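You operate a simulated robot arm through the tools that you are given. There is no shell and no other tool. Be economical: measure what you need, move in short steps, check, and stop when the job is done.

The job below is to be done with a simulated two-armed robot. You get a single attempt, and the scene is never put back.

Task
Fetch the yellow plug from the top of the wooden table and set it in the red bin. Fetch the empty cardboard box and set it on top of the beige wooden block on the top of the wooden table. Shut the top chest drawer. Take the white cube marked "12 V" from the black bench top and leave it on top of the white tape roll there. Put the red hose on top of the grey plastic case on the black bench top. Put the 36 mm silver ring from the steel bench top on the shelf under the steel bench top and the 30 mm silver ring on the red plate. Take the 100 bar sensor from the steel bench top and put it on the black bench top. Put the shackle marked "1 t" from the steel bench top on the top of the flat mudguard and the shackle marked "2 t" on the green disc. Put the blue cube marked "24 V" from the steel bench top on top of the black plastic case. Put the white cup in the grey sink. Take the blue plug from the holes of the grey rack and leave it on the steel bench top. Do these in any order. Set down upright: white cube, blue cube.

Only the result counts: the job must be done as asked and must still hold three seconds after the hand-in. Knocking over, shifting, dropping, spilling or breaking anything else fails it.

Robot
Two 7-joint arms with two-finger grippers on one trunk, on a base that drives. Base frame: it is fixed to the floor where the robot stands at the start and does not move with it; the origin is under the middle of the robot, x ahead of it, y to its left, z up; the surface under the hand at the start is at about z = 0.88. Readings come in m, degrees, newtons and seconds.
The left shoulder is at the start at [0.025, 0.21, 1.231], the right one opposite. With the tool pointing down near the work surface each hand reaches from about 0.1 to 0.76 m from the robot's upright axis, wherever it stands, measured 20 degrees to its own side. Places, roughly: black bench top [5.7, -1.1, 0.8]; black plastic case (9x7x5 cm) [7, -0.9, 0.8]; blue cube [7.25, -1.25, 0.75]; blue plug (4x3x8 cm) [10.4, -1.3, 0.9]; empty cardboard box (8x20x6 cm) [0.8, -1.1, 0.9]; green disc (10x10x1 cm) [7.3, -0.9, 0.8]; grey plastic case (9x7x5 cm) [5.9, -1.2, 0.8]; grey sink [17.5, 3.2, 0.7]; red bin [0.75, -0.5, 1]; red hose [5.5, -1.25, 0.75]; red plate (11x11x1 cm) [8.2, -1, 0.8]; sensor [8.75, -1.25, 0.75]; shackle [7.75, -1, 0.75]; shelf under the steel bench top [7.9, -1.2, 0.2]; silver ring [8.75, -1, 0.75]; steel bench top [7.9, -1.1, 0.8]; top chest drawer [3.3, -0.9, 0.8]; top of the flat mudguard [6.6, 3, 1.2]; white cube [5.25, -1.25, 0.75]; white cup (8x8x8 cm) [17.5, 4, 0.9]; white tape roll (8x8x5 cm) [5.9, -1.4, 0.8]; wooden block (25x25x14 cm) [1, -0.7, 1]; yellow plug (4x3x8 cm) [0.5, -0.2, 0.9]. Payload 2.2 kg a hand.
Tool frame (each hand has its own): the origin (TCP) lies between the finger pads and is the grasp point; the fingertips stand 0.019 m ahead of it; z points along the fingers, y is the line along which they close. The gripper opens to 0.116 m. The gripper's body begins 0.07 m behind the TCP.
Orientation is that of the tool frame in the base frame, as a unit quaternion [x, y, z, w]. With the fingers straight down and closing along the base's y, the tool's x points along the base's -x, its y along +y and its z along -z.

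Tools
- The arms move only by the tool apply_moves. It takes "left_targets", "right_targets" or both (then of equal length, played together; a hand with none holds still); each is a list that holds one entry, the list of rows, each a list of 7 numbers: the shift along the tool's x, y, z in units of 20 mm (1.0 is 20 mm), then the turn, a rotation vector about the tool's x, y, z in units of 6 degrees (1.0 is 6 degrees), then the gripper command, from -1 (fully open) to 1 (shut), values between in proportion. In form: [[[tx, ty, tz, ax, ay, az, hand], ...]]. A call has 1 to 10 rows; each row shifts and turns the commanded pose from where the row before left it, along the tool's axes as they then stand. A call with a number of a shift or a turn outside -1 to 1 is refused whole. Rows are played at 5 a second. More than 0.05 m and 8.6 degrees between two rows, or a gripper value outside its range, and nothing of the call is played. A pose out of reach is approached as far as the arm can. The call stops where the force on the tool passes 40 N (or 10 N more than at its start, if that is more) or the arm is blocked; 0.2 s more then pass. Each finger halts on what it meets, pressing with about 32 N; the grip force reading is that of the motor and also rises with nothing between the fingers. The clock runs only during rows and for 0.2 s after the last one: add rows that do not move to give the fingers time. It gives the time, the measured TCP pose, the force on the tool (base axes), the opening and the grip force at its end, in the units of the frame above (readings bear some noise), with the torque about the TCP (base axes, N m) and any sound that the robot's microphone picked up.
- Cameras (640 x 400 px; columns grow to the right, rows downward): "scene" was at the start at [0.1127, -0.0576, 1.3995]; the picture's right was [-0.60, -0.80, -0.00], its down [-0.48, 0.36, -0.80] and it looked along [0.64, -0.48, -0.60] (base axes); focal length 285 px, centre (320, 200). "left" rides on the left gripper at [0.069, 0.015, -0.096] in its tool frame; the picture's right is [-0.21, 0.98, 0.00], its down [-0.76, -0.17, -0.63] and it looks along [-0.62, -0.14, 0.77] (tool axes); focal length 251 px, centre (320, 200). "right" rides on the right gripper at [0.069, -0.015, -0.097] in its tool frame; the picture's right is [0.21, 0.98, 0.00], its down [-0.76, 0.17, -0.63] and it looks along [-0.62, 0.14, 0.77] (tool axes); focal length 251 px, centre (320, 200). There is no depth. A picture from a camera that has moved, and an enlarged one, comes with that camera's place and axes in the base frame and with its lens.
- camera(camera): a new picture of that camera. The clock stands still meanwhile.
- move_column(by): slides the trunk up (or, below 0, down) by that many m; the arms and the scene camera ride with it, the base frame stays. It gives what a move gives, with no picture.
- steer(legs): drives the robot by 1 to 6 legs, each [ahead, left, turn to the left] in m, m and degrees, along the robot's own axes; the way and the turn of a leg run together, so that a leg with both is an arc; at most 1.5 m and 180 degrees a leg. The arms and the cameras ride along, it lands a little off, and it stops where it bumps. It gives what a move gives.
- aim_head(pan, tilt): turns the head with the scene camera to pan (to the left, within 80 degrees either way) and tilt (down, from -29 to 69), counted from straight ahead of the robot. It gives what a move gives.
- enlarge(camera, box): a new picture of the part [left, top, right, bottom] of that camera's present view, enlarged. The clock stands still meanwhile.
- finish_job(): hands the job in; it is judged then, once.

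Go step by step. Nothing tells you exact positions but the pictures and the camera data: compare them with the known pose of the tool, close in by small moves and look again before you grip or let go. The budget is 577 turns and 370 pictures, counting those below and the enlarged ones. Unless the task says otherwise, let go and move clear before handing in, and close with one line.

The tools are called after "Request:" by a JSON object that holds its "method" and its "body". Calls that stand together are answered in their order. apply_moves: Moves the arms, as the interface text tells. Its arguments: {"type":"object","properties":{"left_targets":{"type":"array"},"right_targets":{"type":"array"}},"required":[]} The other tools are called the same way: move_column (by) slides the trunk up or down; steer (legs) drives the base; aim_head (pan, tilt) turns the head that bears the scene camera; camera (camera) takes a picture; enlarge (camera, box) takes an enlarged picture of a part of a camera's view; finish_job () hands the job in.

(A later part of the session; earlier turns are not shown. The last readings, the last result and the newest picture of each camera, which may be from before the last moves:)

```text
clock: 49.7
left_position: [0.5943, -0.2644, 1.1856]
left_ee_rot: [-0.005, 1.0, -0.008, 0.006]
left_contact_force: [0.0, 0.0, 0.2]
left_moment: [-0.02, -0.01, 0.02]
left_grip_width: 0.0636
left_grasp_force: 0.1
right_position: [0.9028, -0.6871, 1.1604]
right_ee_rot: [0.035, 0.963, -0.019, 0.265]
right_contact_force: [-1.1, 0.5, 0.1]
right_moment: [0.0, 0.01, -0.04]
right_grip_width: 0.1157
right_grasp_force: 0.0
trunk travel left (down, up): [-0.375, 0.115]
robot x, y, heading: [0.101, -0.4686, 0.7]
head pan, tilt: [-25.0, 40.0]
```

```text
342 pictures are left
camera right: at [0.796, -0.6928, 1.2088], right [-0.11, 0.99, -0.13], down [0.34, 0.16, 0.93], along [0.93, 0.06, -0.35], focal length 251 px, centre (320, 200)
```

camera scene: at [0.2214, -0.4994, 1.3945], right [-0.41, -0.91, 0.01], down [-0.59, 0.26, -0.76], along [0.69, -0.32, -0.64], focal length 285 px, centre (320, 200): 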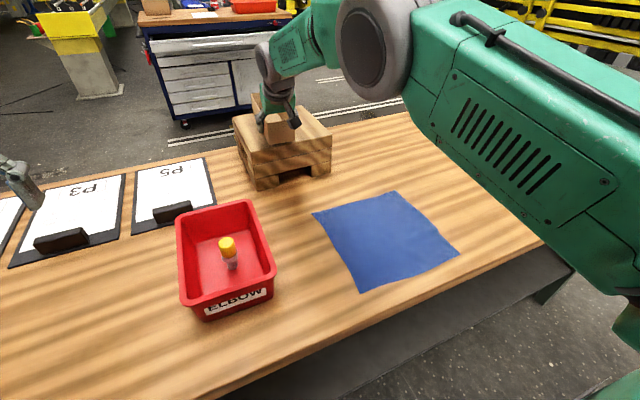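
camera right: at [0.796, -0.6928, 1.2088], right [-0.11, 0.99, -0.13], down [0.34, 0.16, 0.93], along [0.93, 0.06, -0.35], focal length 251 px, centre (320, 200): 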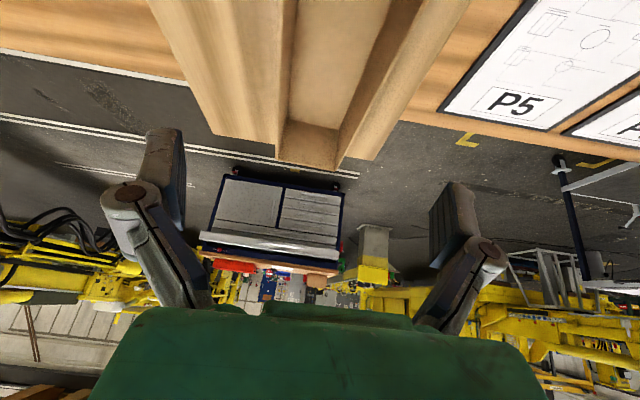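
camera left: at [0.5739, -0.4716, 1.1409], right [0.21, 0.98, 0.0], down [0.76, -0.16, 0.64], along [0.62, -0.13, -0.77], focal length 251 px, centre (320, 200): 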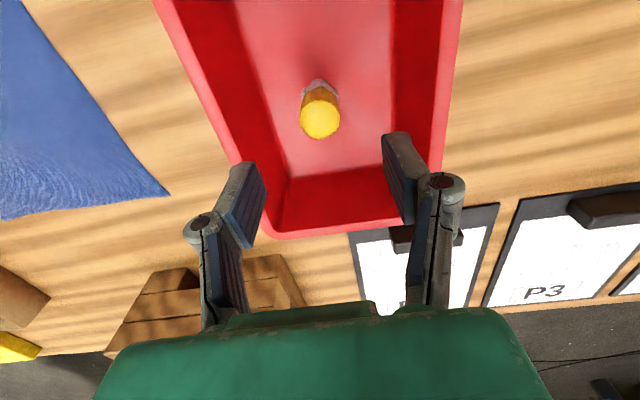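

Box sits well on the block. I retract the right hand and look around for the way to the chest.

Request:
{"method": "apply_moves", "body": {"right_targets": [[[0.86, 0, -0.5, 0, 0, 0, -1], [0.86, 0, -0.5, 0, 0, 0, -1], [0.86, 0, -0.5, 0, 0, 0, -1], [0.86, 0, -0.5, 0, 0, 0, -1], [0.86, 0, -0.5, 0, 0, 0, -1], [0.9, 0, -0.4, 0, 1, 0, -1], [0.92, 0, -0.3, 0, 1, 0, -1], [0.95, 0, -0.2, 0, 1, 0, -1], [1, 0, -0.1, 0, 1, 0, -1], [1, 0, 0, 0, 1, -0.7, -1]]]}}

Request:
{"method": "aim_head", "body": {"pan": 50, "tilt": 20}}

Request:
{"method": "camera", "body": {"camera": "scene"}}

Request:
{"method": "aim_head", "body": {"pan": -10, "tilt": 15}}

Request:
{"method": "camera", "body": {"camera": "scene"}}

```text
clock: 51.9
left_position: [0.5953, -0.2656, 1.1861]
left_ee_rot: [-0.005, 1.0, -0.008, 0.006]
left_contact_force: [0.2, 0.6, -0.7]
left_moment: [-0.03, 0.02, -0.01]
left_grip_width: 0.0639
left_grasp_force: 0.0
right_position: [0.7065, -0.6725, 1.1461]
right_ee_rot: [0.002, 1.0, -0.012, 0.005]
right_contact_force: [-0.3, -0.2, 0.8]
right_moment: [0.01, -0.02, 0.02]
right_grip_width: 0.1162
right_grasp_force: 0.0
trunk travel left (down, up): [-0.375, 0.115]
robot x, y, heading: [0.0997, -0.4701, 0.6]
head pan, tilt: [-25.0, 40.0]
```

```text
clock: 53.4
left_position: [0.5943, -0.2649, 1.1865]
left_ee_rot: [-0.005, 1.0, -0.008, 0.006]
left_contact_force: [-0.5, 0.3, 0.2]
left_moment: [0.0, 0.02, 0.01]
left_grip_width: 0.0635
left_grasp_force: 0.1
right_position: [0.7064, -0.6725, 1.1482]
right_ee_rot: [0.001, 1.0, -0.012, 0.006]
right_contact_force: [0.2, -0.4, -0.3]
right_moment: [0.01, 0.0, -0.01]
right_grip_width: 0.116
right_grasp_force: 0.2
trunk travel left (down, up): [-0.375, 0.115]
robot x, y, heading: [0.1011, -0.4708, 0.8]
head pan, tilt: [50.0, 20.0]
```

```text
341 pictures are left
camera scene: at [0.2028, -0.3987, 1.4258], right [0.77, -0.64, 0.0], down [-0.22, -0.26, -0.94], along [0.6, 0.73, -0.34], focal length 285 px, centre (320, 200)
```

scene: 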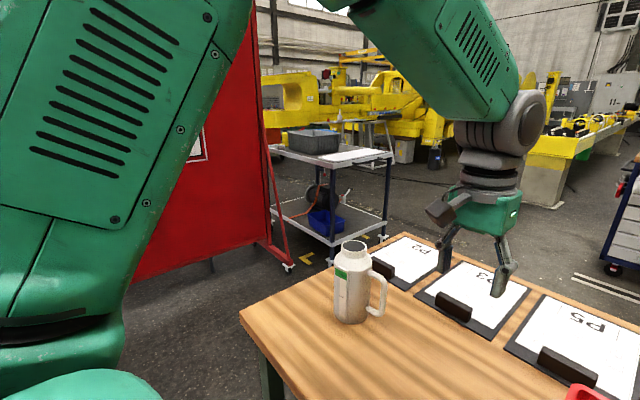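

```text
clock: 54.7
left_position: [0.5945, -0.2644, 1.1858]
left_ee_rot: [-0.006, 1.0, -0.007, 0.006]
left_contact_force: [0.7, 0.1, 0.1]
left_moment: [0.02, -0.02, 0.01]
left_grip_width: 0.0636
left_grasp_force: 0.1
right_position: [0.7059, -0.6717, 1.1477]
right_ee_rot: [0.001, 1.0, -0.012, 0.006]
right_contact_force: [0.6, -0.7, 1.0]
right_moment: [0.03, 0.0, 0.02]
right_grip_width: 0.1161
right_grasp_force: 0.1
trunk travel left (down, up): [-0.375, 0.115]
robot x, y, heading: [0.0972, -0.4747, 0.8]
head pan, tilt: [-10.0, 15.0]
```

```text
340 pictures are left
camera scene: at [0.2358, -0.4859, 1.4338], right [-0.16, -0.99, 0.0], down [-0.26, 0.04, -0.96], along [0.95, -0.16, -0.26], focal length 285 px, centre (320, 200)
```

scene: 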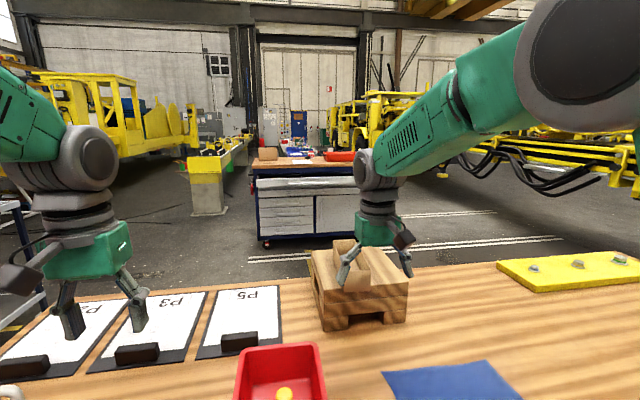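

The gap between the table's left end (y≈0.21) and the red screen (y≈1.5) is wide enough. I drive around: back, left, ahead past the table, then right towards the chest.

Request:
{"method": "steer", "body": {"legs": [[-0.25, 0, 0], [0, 1.22, 0], [1.5, 0, 0], [0.75, 0, 0]]}}

Request:
{"method": "camera", "body": {"camera": "scene"}}

```text
clock: 72.7
left_position: [2.5142, 1.0679, 1.1864]
left_ee_rot: [-0.028, 1.0, -0.008, 0.007]
left_contact_force: [0.0, -0.8, -1.1]
left_moment: [0.01, 0.0, 0.01]
left_grip_width: 0.0639
left_grasp_force: 0.1
right_position: [2.6453, 0.6665, 1.1482]
right_ee_rot: [-0.022, 1.0, -0.012, 0.006]
right_contact_force: [0.0, 0.3, -0.2]
right_moment: [0.03, 0.04, -0.01]
right_grip_width: 0.116
right_grasp_force: 0.1
trunk travel left (down, up): [-0.375, 0.115]
robot x, y, heading: [2.0294, 0.838, 3.0]
head pan, tilt: [-10.0, 15.0]
```

```text
339 pictures are left
camera scene: at [2.1653, 0.8305, 1.4339], right [-0.12, -0.99, 0.0], down [-0.26, 0.03, -0.96], along [0.96, -0.11, -0.26], focal length 285 px, centre (320, 200)
```

scene: 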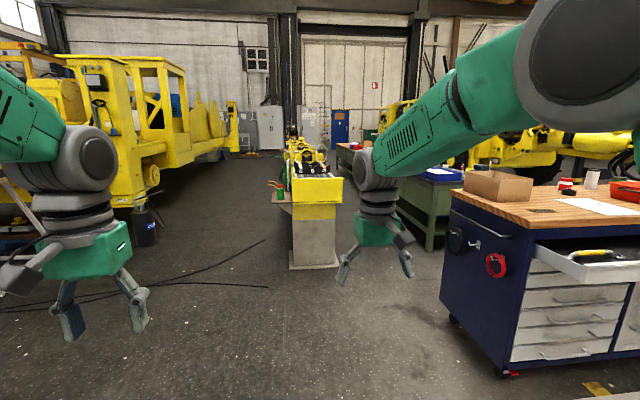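

I see the chest with its top drawer pulled out. I strafe right to stand in front of it.

Request:
{"method": "steer", "body": {"legs": [[0, 0, -3], [0, -1.0, 0], [0, -0.74, 0]]}}

Request:
{"method": "aim_head", "body": {"pan": 0, "tilt": 30}}

Request:
{"method": "camera", "body": {"camera": "scene"}}

```text
clock: 82.1
left_position: [2.5366, -0.7011, 1.1863]
left_ee_rot: [-0.016, 1.0, -0.011, 0.007]
left_contact_force: [-0.5, -0.4, -0.4]
left_moment: [-0.05, 0.01, -0.03]
left_grip_width: 0.0639
left_grasp_force: 0.1
right_position: [2.6592, -1.1053, 1.1506]
right_ee_rot: [-0.01, 1.0, -0.014, 0.008]
right_contact_force: [-0.5, 0.3, -1.0]
right_moment: [-0.03, -0.01, -0.01]
right_grip_width: 0.1161
right_grasp_force: 0.1
trunk travel left (down, up): [-0.375, 0.115]
robot x, y, heading: [2.052, -0.9256, 1.7]
head pan, tilt: [-10.0, 15.0]
```

```text
clock: 82.8
left_position: [2.5325, -0.6955, 1.1869]
left_ee_rot: [-0.017, 1.0, -0.012, 0.008]
left_contact_force: [0.1, 1.7, -0.4]
left_moment: [-0.15, -0.01, 0.01]
left_grip_width: 0.0642
left_grasp_force: 0.1
right_position: [2.6545, -1.1006, 1.1531]
right_ee_rot: [-0.011, 1.0, -0.015, 0.01]
right_contact_force: [-0.4, 1.6, 0.7]
right_moment: [-0.1, -0.01, -0.01]
right_grip_width: 0.116
right_grasp_force: 0.0
trunk travel left (down, up): [-0.375, 0.115]
robot x, y, heading: [2.049, -0.9211, 1.7]
head pan, tilt: [0.0, 30.0]
```

```text
338 pictures are left
camera scene: at [2.1842, -0.9002, 1.4096], right [0.03, -1.0, 0.01], down [-0.5, -0.03, -0.86], along [0.86, 0.02, -0.5], focal length 285 px, centre (320, 200)
```

scene: 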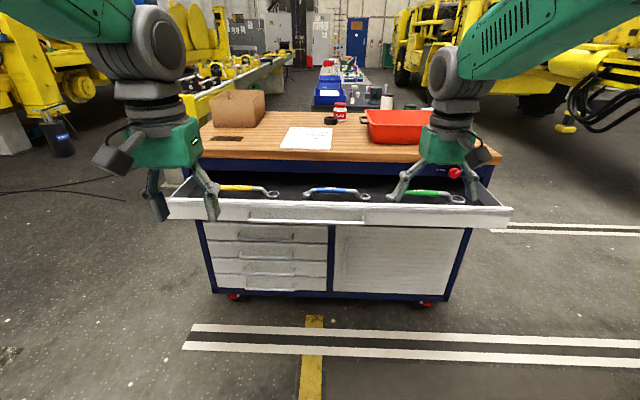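

The drawer front is near x≈3.1, z≈0.8, yawed about -4°. I pull the right hand back and lower, then approach.

Request:
{"method": "apply_moves", "body": {"right_targets": [[[1, 0, 0.8, 0, 0, 0, 0], [1, 0, 0.8, 0, 0, 0, 1], [1, 0, 0.8, 0, 0, 0, 1], [1, 0, 0.8, 0, 0, 0, 1], [1, 0, 0.8, 0, 0, 0, 1], [1, 0, 0.8, 0, 0, 0, 1], [1, 0, 0.8, 0, 0, 0, 1], [1, 0, 0.8, 0, 0, 0, 1], [1, 0, 0.8, 0, 0, 0, 1], [1, 0, 0.8, 0, 0, 0, 1]]]}}

Request:
{"method": "steer", "body": {"legs": [[0.3, 0.1, -5.7]]}}

Request:
{"method": "camera", "body": {"camera": "right"}}

Request:
{"method": "camera", "body": {"camera": "scene"}}

```text
clock: 85.0
left_position: [2.5344, -0.7267, 1.1925]
left_ee_rot: [-0.016, 1.0, 0.0, 0.009]
left_contact_force: [0.1, 0.5, 0.1]
left_moment: [0.02, -0.02, 0.02]
left_grip_width: 0.0638
left_grasp_force: 0.0
right_position: [2.457, -1.1367, 0.9858]
right_ee_rot: [-0.009, 1.0, -0.004, 0.009]
right_contact_force: [0.0, -0.1, -0.5]
right_moment: [0.05, -0.01, -0.01]
right_grip_width: 0.0
right_grasp_force: 28.6
trunk travel left (down, up): [-0.375, 0.115]
robot x, y, heading: [2.0514, -0.9284, 2.0]
head pan, tilt: [0.0, 30.0]
```

```text
clock: 87.2
left_position: [2.8555, -0.6676, 1.1904]
left_ee_rot: [0.034, 0.999, -0.006, 0.009]
left_contact_force: [0.6, -0.3, -0.1]
left_moment: [-0.02, 0.01, 0.01]
left_grip_width: 0.0638
left_grasp_force: 0.1
right_position: [2.7386, -1.0671, 0.9867]
right_ee_rot: [0.04, 0.999, -0.01, 0.009]
right_contact_force: [0.3, -0.1, 0.7]
right_moment: [0.0, 0.0, 0.01]
right_grip_width: 0.0
right_grasp_force: 29.2
trunk travel left (down, up): [-0.375, 0.115]
robot x, y, heading: [2.3512, -0.8326, -3.9]
head pan, tilt: [0.0, 30.0]
```

```text
337 pictures are left
camera right: at [2.6692, -1.0746, 1.0824], right [-0.13, 0.99, -0.02], down [0.76, 0.12, 0.64], along [0.64, 0.07, -0.77], focal length 251 px, centre (320, 200)
```

right: 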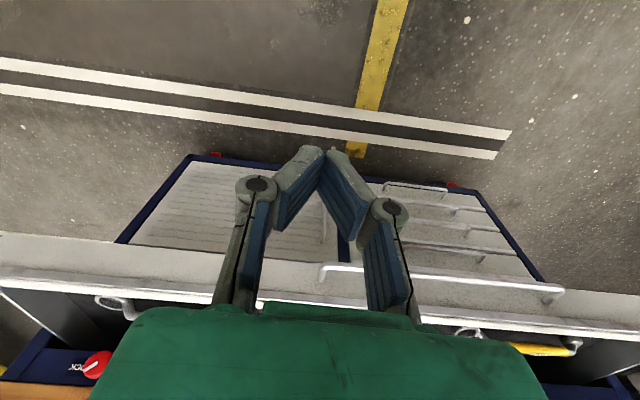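

```text
336 pictures are left
camera scene: at [2.4862, -0.8405, 1.4099], right [-0.07, -1.0, 0.0], down [-0.5, 0.04, -0.86], along [0.86, -0.06, -0.5], focal length 285 px, centre (320, 200)
```

scene: 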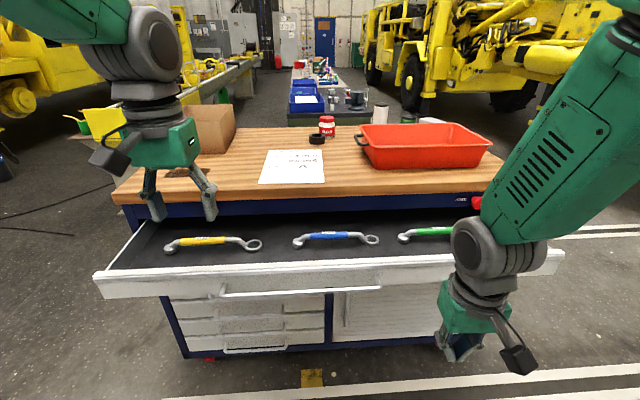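

Panel face is at about x≈3.01, z 0.80–0.88. I lower the closed right hand and approach, then push.

Request:
{"method": "apply_moves", "body": {"right_targets": [[[0, 0, 0.9, 0, 0, 0, 1], [0, 0, 0.9, 0, 0, 0, 1], [0, 0, 0.9, 0, 0, 0, 1], [0, 0, 0.9, 0, 0, 0, 1], [0, 0, 0.9, 0, 0, 0, 1], [0, 0, 0.9, 0, 0, 0, 1], [0, 0, 0.9, 0, 0, 0, 1], [0, 0, 0.9, 0, 0, 0, 1]]]}}

Request:
{"method": "steer", "body": {"legs": [[0.2, 0, 0]]}}

Request:
{"method": "camera", "body": {"camera": "scene"}}

```text
clock: 89.0
left_position: [2.8539, -0.6633, 1.19]
left_ee_rot: [0.034, 0.999, -0.007, 0.01]
left_contact_force: [-0.3, 0.4, -0.2]
left_moment: [-0.02, -0.01, 0.05]
left_grip_width: 0.064
left_grasp_force: 0.1
right_position: [2.7398, -1.0682, 0.8437]
right_ee_rot: [0.041, 0.999, -0.011, 0.01]
right_contact_force: [0.7, -0.3, -0.6]
right_moment: [-0.01, -0.01, 0.01]
right_grip_width: 0.0
right_grasp_force: 28.1
trunk travel left (down, up): [-0.375, 0.115]
robot x, y, heading: [2.3565, -0.8276, -4.0]
head pan, tilt: [0.0, 30.0]
```

```text
clock: 90.5
left_position: [3.0502, -0.6833, 1.1901]
left_ee_rot: [0.035, 0.999, -0.005, 0.009]
left_contact_force: [0.5, 0.7, -0.5]
left_moment: [0.05, 0.03, 0.0]
left_grip_width: 0.0638
left_grasp_force: 0.1
right_position: [2.9345, -1.0868, 0.8446]
right_ee_rot: [0.041, 0.999, -0.009, 0.01]
right_contact_force: [0.0, -0.7, -0.8]
right_moment: [0.03, -0.04, 0.01]
right_grip_width: 0.0
right_grasp_force: 28.6
trunk travel left (down, up): [-0.375, 0.115]
robot x, y, heading: [2.5492, -0.8413, -3.9]
head pan, tilt: [0.0, 30.0]
```

```text
335 pictures are left
camera scene: at [2.6828, -0.8578, 1.4098], right [-0.07, -1.0, 0.0], down [-0.5, 0.04, -0.86], along [0.86, -0.06, -0.5], focal length 285 px, centre (320, 200)
```

scene: 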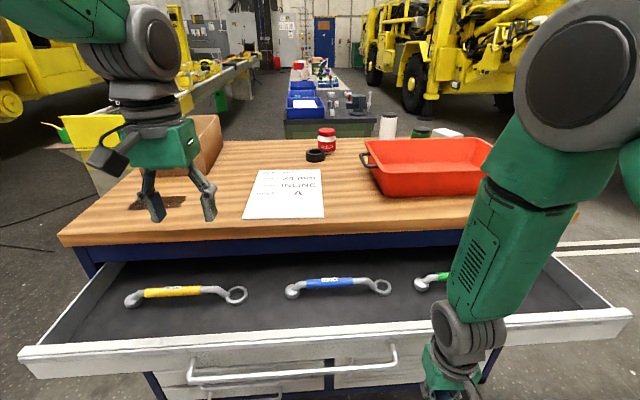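

Panel spans roughly z 0.76–0.86 at x≈3.07. I lower slightly and push.

Request:
{"method": "apply_moves", "body": {"right_targets": [[[0, 0, 1, 0, 0, 0, 1], [0, 0, 0.3, 0, 0, 0, 1], [-0.8, 0, 0, 0, 0, 0, 1], [-0.8, 0, 0, 0, 0, 0, 1], [-0.8, 0, 0, 0, 0, 0, 1], [-0.8, 0, 0, 0, 0, 0, 1], [-0.8, 0, 0, 0, 0, 0, 1], [-0.8, 0, 0, 0, 0, 0, 1], [-0.8, 0, 0, 0, 0, 0, 1], [-0.8, 0, 0, 0, 0, 0, 1]]]}}

Request:
{"method": "apply_moves", "body": {"right_targets": [[[-0.8, 0, 0, 0, 0, 0, 1], [-0.8, 0, 0, 0, 0, 0, 1], [-0.8, 0, 0, 0, 0, 0, 1], [-0.8, 0, 0, 0, 0, 0, 1]]]}}

Request:
{"method": "camera", "body": {"camera": "scene"}}

```text
clock: 92.8
left_position: [3.0489, -0.6779, 1.1911]
left_ee_rot: [0.035, 0.999, -0.007, 0.01]
left_contact_force: [-0.2, -0.6, 1.1]
left_moment: [-0.01, 0.02, 0.01]
left_grip_width: 0.0637
left_grasp_force: 0.0
right_position: [3.0618, -1.094, 0.8217]
right_ee_rot: [0.042, 0.999, -0.012, 0.011]
right_contact_force: [0.1, 0.1, -0.6]
right_moment: [0.02, 0.03, 0.05]
right_grip_width: 0.0
right_grasp_force: 28.2
trunk travel left (down, up): [-0.375, 0.115]
robot x, y, heading: [2.5524, -0.8422, -4.1]
head pan, tilt: [0.0, 30.0]
```

```text
clock: 93.8
left_position: [3.0498, -0.6789, 1.1911]
left_ee_rot: [0.035, 0.999, -0.006, 0.01]
left_contact_force: [1.9, -0.7, -1.0]
left_moment: [0.02, 0.0, -0.03]
left_grip_width: 0.0638
left_grasp_force: 0.0
right_position: [3.1269, -1.0991, 0.824]
right_ee_rot: [0.042, 0.999, -0.011, 0.011]
right_contact_force: [1.0, 0.2, -0.2]
right_moment: [0.0, 0.0, -0.03]
right_grip_width: 0.0003
right_grasp_force: 28.7
trunk travel left (down, up): [-0.375, 0.115]
robot x, y, heading: [2.5515, -0.8442, -4.1]
head pan, tilt: [0.0, 30.0]
```

```text
334 pictures are left
camera scene: at [2.686, -0.8528, 1.4095], right [-0.07, -1.0, 0.0], down [-0.5, 0.03, -0.86], along [0.86, -0.06, -0.5], focal length 285 px, centre (320, 200)
```

scene: 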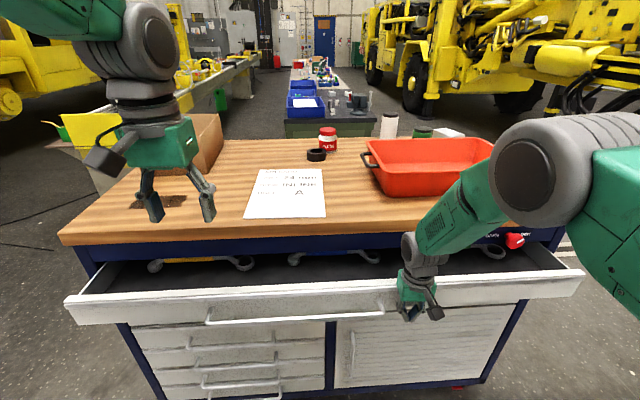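

The drawer slides in easily. I keep pushing.

Request:
{"method": "apply_moves", "body": {"right_targets": [[[-0.8, 0, 0, 0, 0, 0, 1], [-0.8, 0, 0, 0, 0, 0, 1], [-0.8, 0, 0, 0, 0, 0, 1], [-0.8, 0, 0, 0, 0, 0, 1], [-0.8, 0, 0, 0, 0, 0, 1], [-0.8, 0, 0, 0, 0, 0, 1], [-0.8, 0, 0, 0, 0, 0, 1], [-0.8, 0, 0, 0, 0, 0, 1]]]}}

Request:
{"method": "camera", "body": {"camera": "scene"}}

```text
clock: 95.3
left_position: [3.0432, -0.6786, 1.1945]
left_ee_rot: [0.035, 0.999, -0.006, 0.013]
left_contact_force: [-0.4, 0.3, -0.2]
left_moment: [-0.01, -0.02, 0.03]
left_grip_width: 0.064
left_grasp_force: 0.0
right_position: [3.2282, -1.1075, 0.8294]
right_ee_rot: [0.041, 0.999, -0.012, 0.009]
right_contact_force: [-0.5, 0.3, -0.3]
right_moment: [0.02, -0.03, 0.02]
right_grip_width: 0.0
right_grasp_force: 28.5
right hand out of reach, approached as far as the arm can: row 7
trunk travel left (down, up): [-0.375, 0.115]
robot x, y, heading: [2.55, -0.8403, -4.1]
head pan, tilt: [0.0, 30.0]
stopped in row 7 (right hand): the force on the tool passed its limit at 65 N (the readings are from after the stop); the commanded pose is now the measured one
```

```text
333 pictures are left
camera scene: at [2.6832, -0.853, 1.4099], right [-0.07, -1.0, 0.0], down [-0.5, 0.03, -0.86], along [0.86, -0.06, -0.5], focal length 285 px, centre (320, 200)
```

scene: 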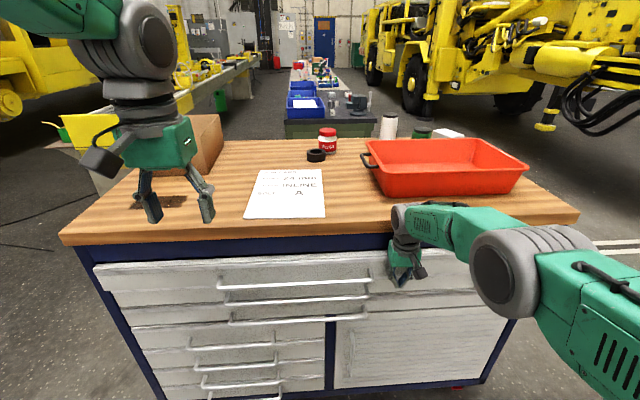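

It reached a hard stop and looks flush. I check closely.

Request:
{"method": "enlarge", "body": {"camera": "scene", "box": [60, 220, 260, 345]}}

```text
3.20 times, centred on (160, 282) of scene
camera zoom: at [2.6832, -0.853, 1.4099], right [-0.07, -1.0, 0.0], down [-0.5, 0.03, -0.86], along [0.86, -0.06, -0.5], focal length 913 px, centre (832, -64)
```

zoom: 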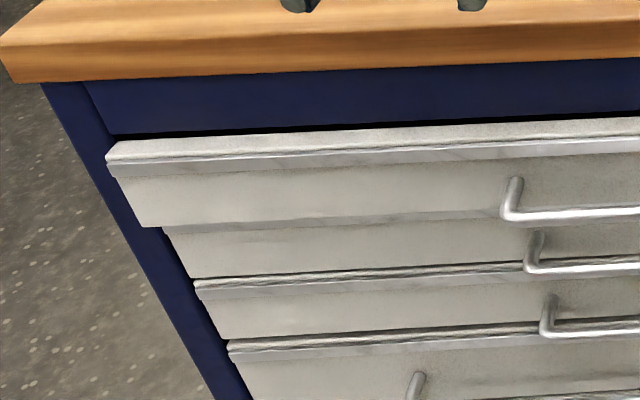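

It may still protrude by a centimetre or two and the arm was at its reach limit. I back the hand off, drive a bit closer, and push again.

Request:
{"method": "apply_moves", "body": {"right_targets": [[[1, 0, 0, 0, 0, 0, 1], [1, 0, 0, 0, 0, 0, 1], [1, 0, 0, 0, 0, 0, 1], [1, 0, 0, 0, 0, 0, 1], [1, 0, 0, 0, 0, 0, 1], [1, 0, 0, 0, 0, 0, 1], [1, 0, 0, 0, 0, 0, 1]]]}}

Request:
{"method": "steer", "body": {"legs": [[0.12, 0.15, 0]]}}

Request:
{"method": "camera", "body": {"camera": "scene"}}

Request:
{"method": "camera", "body": {"camera": "right"}}

```text
clock: 96.9
left_position: [3.043, -0.6779, 1.1927]
left_ee_rot: [0.035, 0.999, -0.007, 0.013]
left_contact_force: [-0.7, 0.2, -0.2]
left_moment: [-0.01, -0.01, -0.01]
left_grip_width: 0.0639
left_grasp_force: 0.0
right_position: [3.087, -1.0955, 0.8256]
right_ee_rot: [0.041, 0.999, -0.011, 0.009]
right_contact_force: [1.3, -0.1, 0.3]
right_moment: [-0.03, -0.03, -0.01]
right_grip_width: 0.0
right_grasp_force: 28.0
trunk travel left (down, up): [-0.375, 0.115]
robot x, y, heading: [2.5523, -0.8448, -4.0]
head pan, tilt: [0.0, 30.0]
```

```text
clock: 98.5
left_position: [3.174, -0.5438, 1.1956]
left_ee_rot: [0.036, 0.999, -0.004, 0.012]
left_contact_force: [-0.3, 0.3, -0.5]
left_moment: [0.01, -0.03, -0.02]
left_grip_width: 0.0638
left_grasp_force: 0.0
right_position: [3.2154, -0.9634, 0.8242]
right_ee_rot: [0.043, 0.999, -0.011, 0.006]
right_contact_force: [-17.5, -10.2, -3.3]
right_moment: [0.19, -0.34, 0.13]
right_grip_width: 0.0
right_grasp_force: 28.6
trunk travel left (down, up): [-0.375, 0.115]
robot x, y, heading: [2.6839, -0.7049, -4.0]
head pan, tilt: [0.0, 30.0]
```

```text
331 pictures are left
camera scene: at [2.8134, -0.7198, 1.4099], right [-0.07, -1.0, -0.01], down [-0.5, 0.04, -0.86], along [0.86, -0.06, -0.5], focal length 285 px, centre (320, 200)
```

scene: 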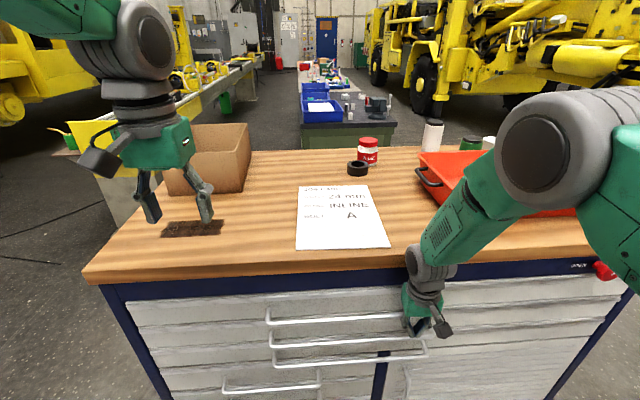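

```text
330 pictures are left
camera right: at [3.1456, -0.9695, 0.9196], right [-0.13, 0.99, -0.02], down [0.76, 0.11, 0.64], along [0.64, 0.06, -0.77], focal length 251 px, centre (320, 200)
```

right: 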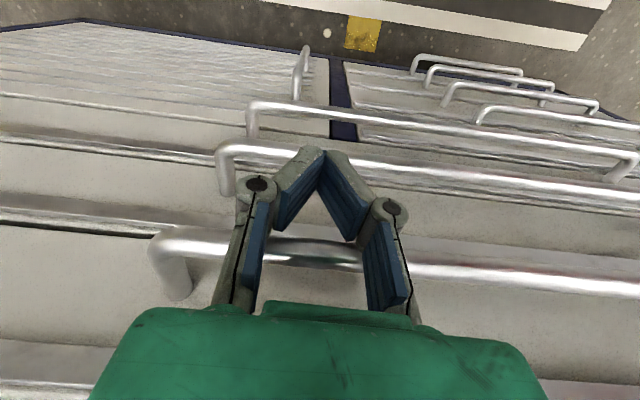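

The hand now presses the drawer's handle bar. I push further until it resists.

Request:
{"method": "apply_moves", "body": {"right_targets": [[[-0.5, 0, 0, 0, 0, 0, 1], [-0.5, 0, 0, 0, 0, 0, 1], [-0.5, 0, 0, 0, 0, 0, 1], [-0.5, 0, 0, 0, 0, 0, 1]]]}}

Request:
{"method": "enlarge", "body": {"camera": "scene", "box": [80, 250, 280, 375]}}

```text
clock: 99.0
left_position: [3.1704, -0.5363, 1.1955]
left_ee_rot: [0.037, 0.999, -0.008, 0.015]
left_contact_force: [-0.7, 0.9, -0.6]
left_moment: [0.04, 0.06, -0.01]
left_grip_width: 0.0636
left_grasp_force: 0.0
right_position: [3.2147, -0.9595, 0.8228]
right_ee_rot: [0.043, 0.999, -0.015, -0.006]
right_contact_force: [-9.6, 1.4, 2.4]
right_moment: [-0.19, -0.84, 0.05]
right_grip_width: 0.0
right_grasp_force: 28.7
trunk travel left (down, up): [-0.375, 0.115]
robot x, y, heading: [2.6823, -0.7015, -4.2]
head pan, tilt: [0.0, 30.0]
stopped in row 2 (right hand): the force on the tool passed its limit at 47 N (the readings are from after the stop); the commanded pose is now the measured one
```

```text
3.20 times, centred on (180, 312) of scene
camera zoom: at [2.814, -0.712, 1.4102], right [-0.07, -1.0, 0.0], down [-0.5, 0.04, -0.86], along [0.86, -0.06, -0.5], focal length 913 px, centre (768, -160)
```

zoom: 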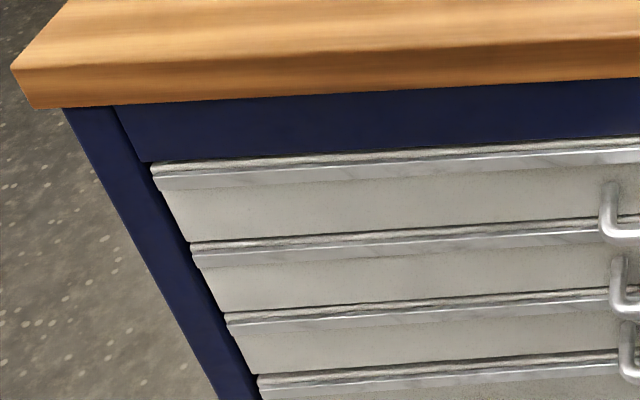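

The drawer is now flush. I retract the hand, raise it, back off and strafe left to see the way to the benches.

Request:
{"method": "apply_moves", "body": {"right_targets": [[[1, 0, 0, 0, 0, 0, 1], [1, 0, 0, 0, 0, 0, 1], [1, 0, 0, 0, 0, 0, 1], [1, 0, 0, 0, 0, 0, 1], [1, 0, 0, 0, 0, 0, 1], [1, 0, -1, 0, 0, 0, 0], [0, 0, -1, 0, 0, 0, -1], [0, 0, -1, 0, 0, 0, -1], [0, 0, -1, 0, 0, 0, -1], [0, 0, -1, 0, 0, 0, -1]]]}}

Request:
{"method": "steer", "body": {"legs": [[-0.5, 0, 4.2], [0, 1.0, 0]]}}

Request:
{"method": "apply_moves", "body": {"right_targets": [[[0, 0, -1, 0, 0, 0, -1], [0, 0, -1, 0, 0, 0, -1], [0, 0, -1, 0, 0, 0, -1], [0, 0, -1, 0, 0, 0, -1], [0, 0, -1, 0, 0, 0, -1], [0, 0, -1, 0, 0, 0, -1], [0, 0, -1, 0, 0, 0, -1], [0, 0, -1, 0, 0, 0, -1], [0, 0, -1, 0, 0, 0, -1], [0, 0, -1, 0, 0, 0, -1]]]}}

Request:
{"method": "aim_head", "body": {"pan": -5, "tilt": 15}}

Request:
{"method": "camera", "body": {"camera": "scene"}}

```text
clock: 101.2
left_position: [3.1703, -0.5346, 1.196]
left_ee_rot: [0.037, 0.999, -0.008, 0.015]
left_contact_force: [-0.9, -0.4, 0.1]
left_moment: [-0.04, 0.02, -0.01]
left_grip_width: 0.0638
left_grasp_force: 0.1
right_position: [3.0965, -0.9477, 0.9238]
right_ee_rot: [0.044, 0.999, -0.015, -0.005]
right_contact_force: [-0.4, -0.6, -1.2]
right_moment: [0.01, -0.02, 0.01]
right_grip_width: 0.1161
right_grasp_force: 0.1
trunk travel left (down, up): [-0.375, 0.115]
robot x, y, heading: [2.6833, -0.6998, -4.0]
head pan, tilt: [0.0, 30.0]
```

```text
clock: 108.8
left_position: [2.6687, 0.5086, 1.1948]
left_ee_rot: [0.004, 1.0, -0.006, 0.015]
left_contact_force: [-0.1, -0.4, -0.4]
left_moment: [-0.02, 0.02, 0.02]
left_grip_width: 0.0641
left_grasp_force: 0.0
right_position: [2.6215, 0.0922, 0.9235]
right_ee_rot: [0.01, 1.0, -0.015, -0.004]
right_contact_force: [0.2, 0.4, -0.8]
right_moment: [0.01, -0.01, 0.03]
right_grip_width: 0.116
right_grasp_force: 0.0
trunk travel left (down, up): [-0.375, 0.115]
robot x, y, heading: [2.1932, 0.3135, -0.6]
head pan, tilt: [0.0, 30.0]
```

```text
clock: 111.0
left_position: [2.6641, 0.5109, 1.1963]
left_ee_rot: [0.004, 1.0, -0.008, 0.017]
left_contact_force: [-0.2, -0.3, 0.2]
left_moment: [-0.05, -0.02, 0.0]
left_grip_width: 0.0638
left_grasp_force: 0.1
right_position: [2.6201, 0.1004, 1.1237]
right_ee_rot: [0.01, 1.0, -0.016, -0.003]
right_contact_force: [-1.2, 0.5, 0.9]
right_moment: [0.02, 0.03, 0.03]
right_grip_width: 0.1162
right_grasp_force: 0.1
trunk travel left (down, up): [-0.375, 0.115]
robot x, y, heading: [2.192, 0.3117, -0.4]
head pan, tilt: [0.0, 30.0]
```

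```text
clock: 111.8
left_position: [2.6662, 0.5104, 1.1969]
left_ee_rot: [0.004, 1.0, -0.007, 0.015]
left_contact_force: [0.0, -0.7, 0.4]
left_moment: [-0.04, 0.0, -0.01]
left_grip_width: 0.0637
left_grasp_force: 0.1
right_position: [2.6209, 0.1006, 1.1234]
right_ee_rot: [0.01, 1.0, -0.015, -0.001]
right_contact_force: [0.5, 0.0, -0.1]
right_moment: [0.0, -0.03, -0.01]
right_grip_width: 0.1158
right_grasp_force: 0.1
trunk travel left (down, up): [-0.375, 0.115]
robot x, y, heading: [2.1883, 0.3132, -0.5]
head pan, tilt: [-5.0, 15.0]
```

```text
328 pictures are left
camera scene: at [2.3284, 0.3036, 1.4338], right [-0.09, -1.0, 0.0], down [-0.26, 0.02, -0.96], along [0.96, -0.09, -0.26], focal length 285 px, centre (320, 200)
```

scene: 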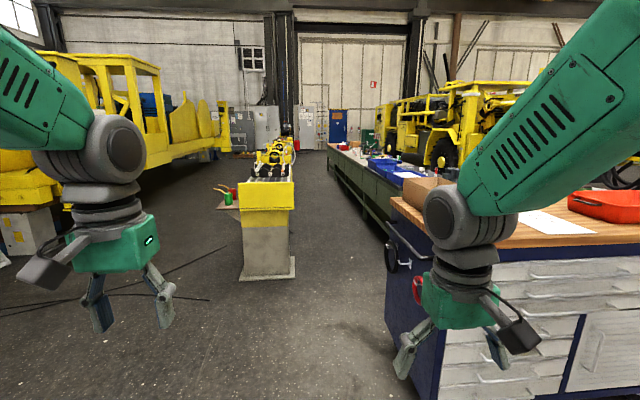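

The aisle runs between the conveyor (y≥0.31, from x≈4.8) and the benches (front edge y≈-0.75). I drive ahead past the chest.

Request:
{"method": "steer", "body": {"legs": [[1.3, -0.03, 0], [0.75, -0.12, 0]]}}

Request:
{"method": "camera", "body": {"camera": "scene"}}

Request:
{"method": "aim_head", "body": {"pan": -60, "tilt": 25}}

Request:
{"method": "camera", "body": {"camera": "scene"}}

```text
clock: 122.1
left_position: [4.7164, 0.369, 1.1964]
left_ee_rot: [-0.003, 1.0, -0.008, 0.017]
left_contact_force: [-0.2, -0.3, -0.4]
left_moment: [0.0, 0.02, -0.01]
left_grip_width: 0.0638
left_grasp_force: 0.1
right_position: [4.6766, -0.0429, 1.124]
right_ee_rot: [0.004, 1.0, -0.016, -0.002]
right_contact_force: [0.4, 0.4, -0.6]
right_moment: [-0.01, 0.01, 0.01]
right_grip_width: 0.1157
right_grasp_force: 0.0
trunk travel left (down, up): [-0.375, 0.115]
robot x, y, heading: [4.2479, 0.1652, 0.4]
head pan, tilt: [-5.0, 15.0]
```

```text
327 pictures are left
camera scene: at [4.3815, 0.1571, 1.434], right [-0.08, -1.0, 0.0], down [-0.26, 0.02, -0.97], along [0.96, -0.08, -0.26], focal length 285 px, centre (320, 200)
```

scene: 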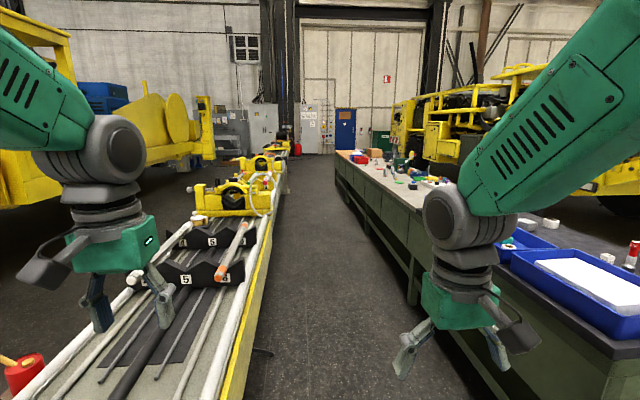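

```text
clock: 123.3
left_position: [4.7145, 0.3662, 1.1976]
left_ee_rot: [-0.003, 1.0, -0.007, 0.018]
left_contact_force: [0.4, 0.3, -1.3]
left_moment: [0.0, -0.01, -0.04]
left_grip_width: 0.0637
left_grasp_force: 0.0
right_position: [4.6752, -0.0426, 1.1256]
right_ee_rot: [0.004, 1.0, -0.015, -0.001]
right_contact_force: [0.1, -0.3, -0.8]
right_moment: [0.02, 0.02, -0.01]
right_grip_width: 0.1161
right_grasp_force: 0.0
trunk travel left (down, up): [-0.375, 0.115]
robot x, y, heading: [4.246, 0.163, 0.2]
head pan, tilt: [-60.0, 25.0]
```

```text
326 pictures are left
camera scene: at [4.3359, 0.0842, 1.4178], right [-0.86, -0.51, 0.0], down [-0.22, 0.36, -0.91], along [0.46, -0.78, -0.42], focal length 285 px, centre (320, 200)
```

scene: 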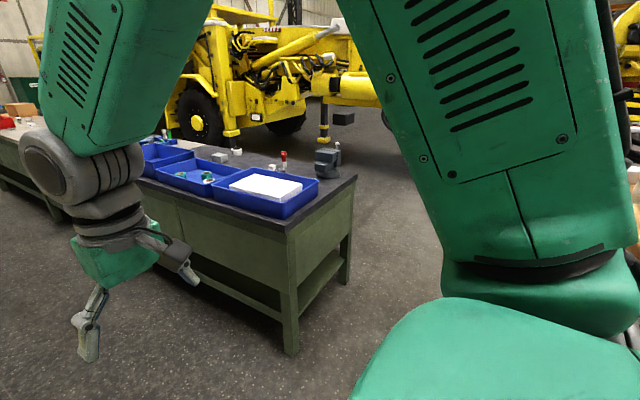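

The bench spans x≈5.0 onwards, y -0.72…-1.47, with trays along the front; the items lie towards the back, and behind is free floor. I pass between chest and bench and go behind it.

Request:
{"method": "apply_moves", "body": {"right_targets": [[[0.5, 0, -1, 0, 0, 0, -1], [0.5, 0, -1, 0, 0, 0, -1], [0.5, 0, -1, 0, 0, 0, -1], [0.5, 0, -1, 0, 0, 0, -1], [0.5, 0, -1, 0, 0, 0, -1]]], "left_targets": [[[0.5, 0, -1, 0, 0, 0, -1], [0.5, 0, -1, 0, 0, 0, -1], [0.5, 0, -1, 0, 0, 0, -1], [0.5, 0, -1, 0, 0, 0, -1], [0.5, 0, -1, 0, 0, 0, -1]]]}}

Request:
{"method": "steer", "body": {"legs": [[0.27, 0, 0], [0, -1.1, 0], [0, -1.1, 0]]}}

Request:
{"method": "aim_head", "body": {"pan": 30, "tilt": 30}}

Request:
{"method": "camera", "body": {"camera": "scene"}}

```text
clock: 124.5
left_position: [4.6603, 0.3682, 1.2968]
left_ee_rot: [-0.004, 1.0, -0.007, 0.018]
left_contact_force: [1.1, 0.6, -0.1]
left_moment: [0.01, -0.01, 0.01]
left_grip_width: 0.1159
left_grasp_force: 0.1
right_position: [4.6243, -0.041, 1.2265]
right_ee_rot: [0.003, 1.0, -0.015, 0.0]
right_contact_force: [-0.4, 0.2, 0.3]
right_moment: [0.01, -0.02, 0.03]
right_grip_width: 0.116
right_grasp_force: 0.1
trunk travel left (down, up): [-0.375, 0.115]
robot x, y, heading: [4.2496, 0.1638, 0.4]
head pan, tilt: [-60.0, 25.0]
```

```text
clock: 136.8
left_position: [4.9566, -1.8664, 1.3038]
left_ee_rot: [-0.003, 1.0, 0.01, 0.021]
left_contact_force: [-0.5, -1.8, -0.5]
left_moment: [0.12, -0.06, 0.02]
left_grip_width: 0.116
left_grasp_force: 0.1
right_position: [4.9217, -2.2719, 1.2195]
right_ee_rot: [0.002, 1.0, 0.002, 0.0]
right_contact_force: [-0.3, -1.6, 0.6]
right_moment: [0.09, -0.01, -0.01]
right_grip_width: 0.116
right_grasp_force: 0.1
trunk travel left (down, up): [-0.375, 0.115]
robot x, y, heading: [4.5476, -2.0336, 0.8]
head pan, tilt: [-60.0, 25.0]
```

```text
clock: 138.5
left_position: [4.9566, -1.8272, 1.2969]
left_ee_rot: [-0.003, 1.0, -0.006, 0.02]
left_contact_force: [0.1, 0.2, 0.9]
left_moment: [-0.01, -0.03, -0.02]
left_grip_width: 0.1158
left_grasp_force: 0.0
right_position: [4.9219, -2.2347, 1.225]
right_ee_rot: [0.002, 1.0, -0.014, -0.001]
right_contact_force: [-0.8, 0.5, -0.1]
right_moment: [0.01, -0.01, 0.02]
right_grip_width: 0.1157
right_grasp_force: 0.0
trunk travel left (down, up): [-0.375, 0.115]
robot x, y, heading: [4.5445, -2.0296, 0.8]
head pan, tilt: [30.0, 30.0]
```

```text
325 pictures are left
camera scene: at [4.6676, -1.9436, 1.4072], right [0.51, -0.86, 0.02], down [-0.43, -0.28, -0.86], along [0.74, 0.43, -0.52], focal length 285 px, centre (320, 200)
```

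scene: 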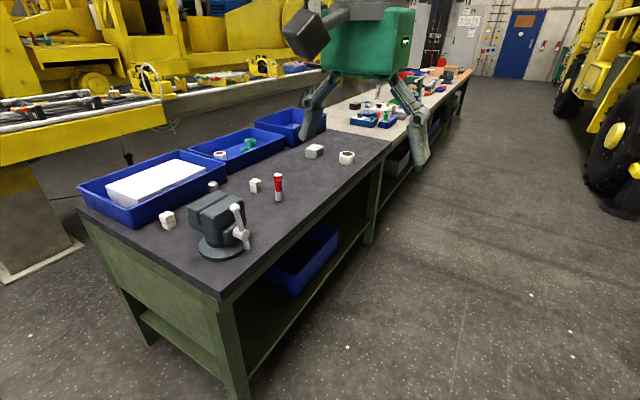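

Now behind the bench: vise, cubes, red piece, grey case and tape roll are visible. I turn to face the bench and move alongside.

Request:
{"method": "steer", "body": {"legs": [[0, 0, 89], [0, -0.9, 0]]}}

Request:
{"method": "aim_head", "body": {"pan": 0, "tilt": 40}}

Request:
{"method": "camera", "body": {"camera": "scene"}}

```text
clock: 147.0
left_position: [5.285, -1.6196, 1.3044]
left_ee_rot: [0.709, -0.704, -0.023, -0.008]
left_contact_force: [0.6, -0.8, -0.1]
left_moment: [0.07, 0.02, -0.02]
left_grip_width: 0.116
left_grasp_force: 0.1
right_position: [5.69, -1.6499, 1.2208]
right_ee_rot: [-0.707, 0.707, 0.003, -0.002]
right_contact_force: [0.1, -0.7, 0.4]
right_moment: [0.05, -0.02, -0.02]
right_grip_width: 0.1159
right_grasp_force: 0.1
trunk travel left (down, up): [-0.375, 0.115]
robot x, y, heading: [5.4522, -2.0239, 90.9]
head pan, tilt: [30.0, 30.0]
```

```text
clock: 147.9
left_position: [5.3199, -1.619, 1.3082]
left_ee_rot: [0.708, -0.706, -0.031, -0.001]
left_contact_force: [0.0, 0.8, -1.1]
left_moment: [0.03, 0.13, 0.02]
left_grip_width: 0.1157
left_grasp_force: 0.0
right_position: [5.7211, -1.6506, 1.2098]
right_ee_rot: [0.707, -0.707, -0.005, 0.017]
right_contact_force: [-0.4, -1.1, 0.5]
right_moment: [0.04, 0.04, -0.03]
right_grip_width: 0.1162
right_grasp_force: 0.0
trunk travel left (down, up): [-0.375, 0.115]
robot x, y, heading: [5.4574, -2.0209, 90.7]
head pan, tilt: [0.0, 40.0]
```

```text
324 pictures are left
camera scene: at [5.4625, -1.894, 1.3944], right [1.0, 0.02, -0.01], down [0.01, -0.64, -0.76], along [-0.02, 0.76, -0.64], focal length 285 px, centre (320, 200)
```

scene: 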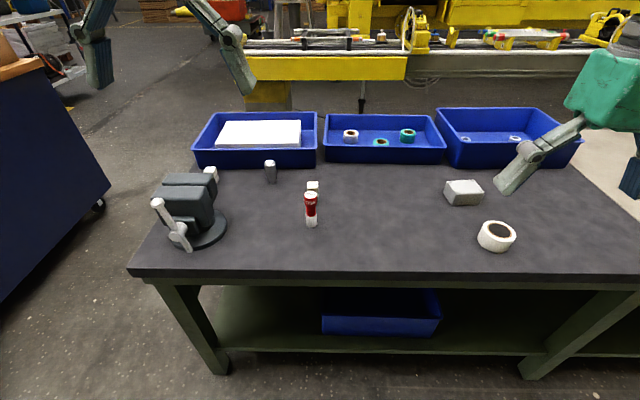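

Request:
{"method": "enlarge", "body": {"camera": "scene", "box": [150, 150, 350, 275]}}

Request:
{"method": "enlarge", "body": {"camera": "scene", "box": [420, 150, 580, 250]}}

```text
3.20 times, centred on (250, 212) of scene
camera zoom: at [5.4625, -1.894, 1.3944], right [1.0, 0.02, -0.01], down [0.01, -0.64, -0.76], along [-0.02, 0.76, -0.64], focal length 913 px, centre (544, 160)
```

zoom: 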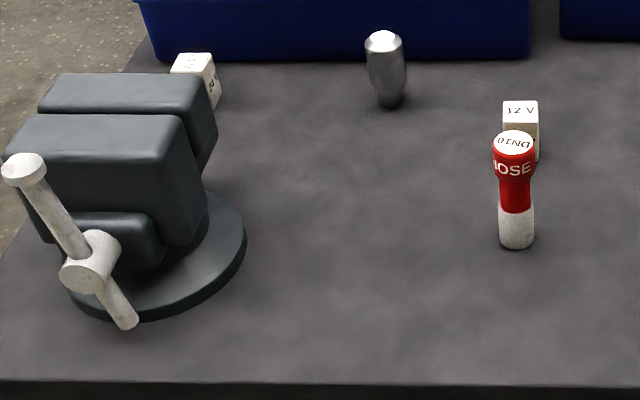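

```text
4.00 times, centred on (500, 200) of scene
camera zoom: at [5.4625, -1.894, 1.3944], right [1.0, 0.02, -0.01], down [0.01, -0.64, -0.76], along [-0.02, 0.76, -0.64], focal length 1142 px, centre (-400, 200)
```

zoom: 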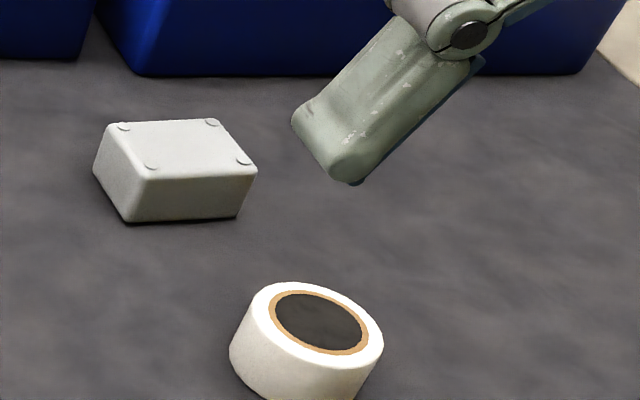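

The "12 V" cube stands just behind the red hose; grey case at about (5.90, -1.18), tape roll at (5.92, -1.37). I move in closer and bring the left hand over the hose.

Request:
{"method": "steer", "body": {"legs": [[0.12, -0.08, -0.7]]}}

Request:
{"method": "apply_moves", "body": {"left_targets": [[[0, 0, 0.5, 0, 0.38, 0, -1], [0, 0, 1, 0, 0, 0, -1], [0, 0, 1, 0, 0, 0, -1], [0, 0, 1, 0, 0, 0, -1], [0, 0, 1, 0, 0, 0, -1], [0, 0, 1, 0, 0, 0, -1], [0, 0, 1, 0, 0, 0, -1], [0, 0, 0, 0, 0, 0, -1]]]}}

Request:
{"method": "camera", "body": {"camera": "left"}}

Request:
{"method": "camera", "body": {"camera": "scene"}}

```text
clock: 149.3
left_position: [5.3104, -1.502, 1.3024]
left_ee_rot: [-0.706, 0.708, 0.011, 0.027]
left_contact_force: [-1.5, -1.5, 1.5]
left_moment: [0.07, -0.09, -0.02]
left_grip_width: 0.1158
left_grasp_force: 0.0
right_position: [5.7174, -1.5371, 1.2308]
right_ee_rot: [-0.704, 0.71, -0.009, 0.014]
right_contact_force: [-0.1, 0.5, 0.4]
right_moment: [0.01, -0.03, 0.05]
right_grip_width: 0.1162
right_grasp_force: 0.2
trunk travel left (down, up): [-0.375, 0.115]
robot x, y, heading: [5.5192, -1.8992, 90.2]
head pan, tilt: [0.0, 40.0]
```

```text
clock: 151.1
left_position: [5.3175, -1.5007, 1.1717]
left_ee_rot: [-0.706, 0.708, -0.002, 0.009]
left_contact_force: [0.5, -0.7, 1.8]
left_moment: [0.02, 0.08, -0.02]
left_grip_width: 0.116
left_grasp_force: 0.1
right_position: [5.7204, -1.5354, 1.2298]
right_ee_rot: [-0.705, 0.709, -0.009, 0.01]
right_contact_force: [0.1, -0.8, 0.7]
right_moment: [0.07, -0.01, 0.03]
right_grip_width: 0.116
right_grasp_force: 0.0
trunk travel left (down, up): [-0.375, 0.115]
robot x, y, heading: [5.5155, -1.8981, 90.4]
head pan, tilt: [0.0, 40.0]
```

```text
321 pictures are left
camera left: at [5.301, -1.5692, 1.2671], right [-0.98, 0.22, -0.01], down [0.16, 0.75, 0.64], along [0.15, 0.62, -0.77], focal length 251 px, centre (320, 200)
```

left: 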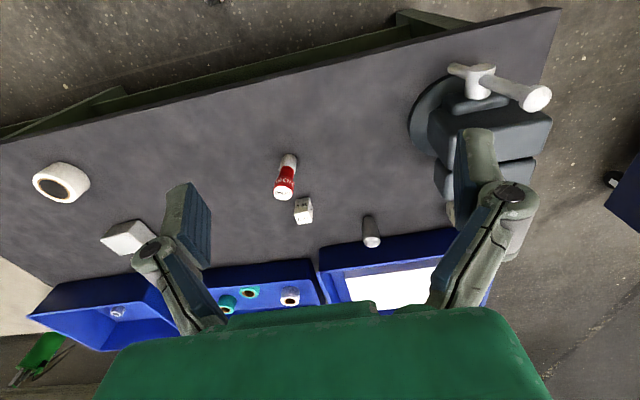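

```text
320 pictures are left
camera scene: at [5.5404, -1.7693, 1.3935], right [1.0, 0.0, -0.02], down [-0.01, -0.64, -0.76], along [-0.01, 0.76, -0.64], focal length 285 px, centre (320, 200)
```

scene: 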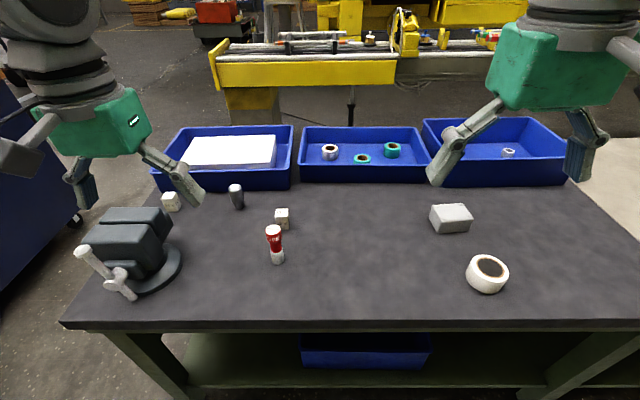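

Hose base is near (5.425, -1.32), about 0.11 m tall. I move the left hand above it.

Request:
{"method": "apply_moves", "body": {"left_targets": [[[-0.91, -0.54, 0.5, 0, 0, 0, -1], [-0.91, -0.54, 0.5, 0, 0, 0, -1], [-0.91, -0.54, 0.5, 0, 0, 0, -1], [-0.91, -0.54, 0.5, 0, 0, 0, -1], [-0.91, -0.54, 0.5, 0, 0, 0, -1], [-0.91, -0.54, 0.5, 0, 0, 0, -1], [-0.91, -0.54, 0.5, 0, 0, 0, -1], [-0.91, -0.54, 0.5, 0, 0, 0, -1], [-0.91, -0.54, 0.5, 0, 0, 0, -1], [-0.91, -0.54, 0.5, 0, 0, 0, -1]]]}}

Request:
{"method": "camera", "body": {"camera": "left"}}

Request:
{"method": "camera", "body": {"camera": "scene"}}

```text
clock: 153.5
left_position: [5.4857, -1.3232, 1.0835]
left_ee_rot: [-0.702, 0.712, 0.019, -0.009]
left_contact_force: [2.1, -0.3, 0.3]
left_moment: [0.05, 0.19, -0.03]
left_grip_width: 0.116
left_grasp_force: 0.1
right_position: [5.7847, -1.5449, 1.2038]
right_ee_rot: [-0.701, 0.713, -0.005, -0.023]
right_contact_force: [0.7, -0.4, 0.5]
right_moment: [0.03, 0.15, -0.03]
right_grip_width: 0.1162
right_grasp_force: 0.2
trunk travel left (down, up): [-0.375, 0.115]
robot x, y, heading: [5.5174, -1.8997, 90.0]
head pan, tilt: [0.0, 40.0]
stopped in row 10 (left hand): the arm was blocked; the commanded pose is now the measured one
```

```text
319 pictures are left
camera left: at [5.4745, -1.3924, 1.1789], right [-0.97, 0.23, 0.04], down [0.2, 0.74, 0.64], along [0.12, 0.63, -0.77], focal length 251 px, centre (320, 200)
```

left: 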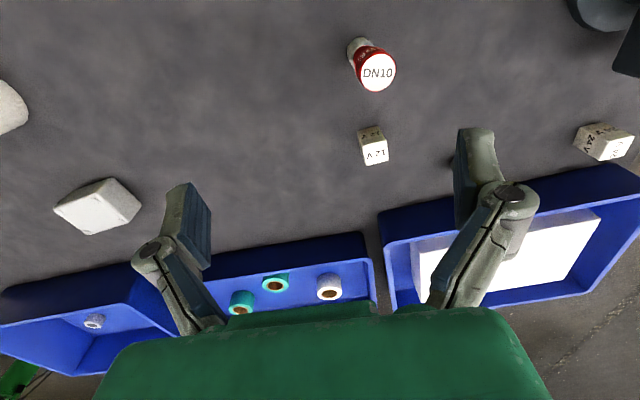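

```text
318 pictures are left
camera scene: at [5.5361, -1.7726, 1.3942], right [1.0, 0.0, -0.02], down [-0.01, -0.64, -0.76], along [-0.01, 0.77, -0.64], focal length 285 px, centre (320, 200)
```

scene: 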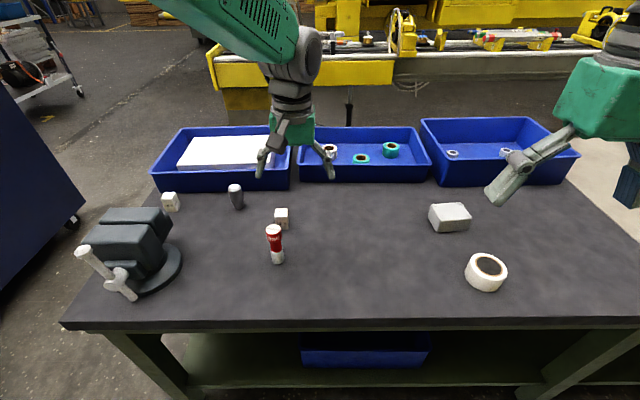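

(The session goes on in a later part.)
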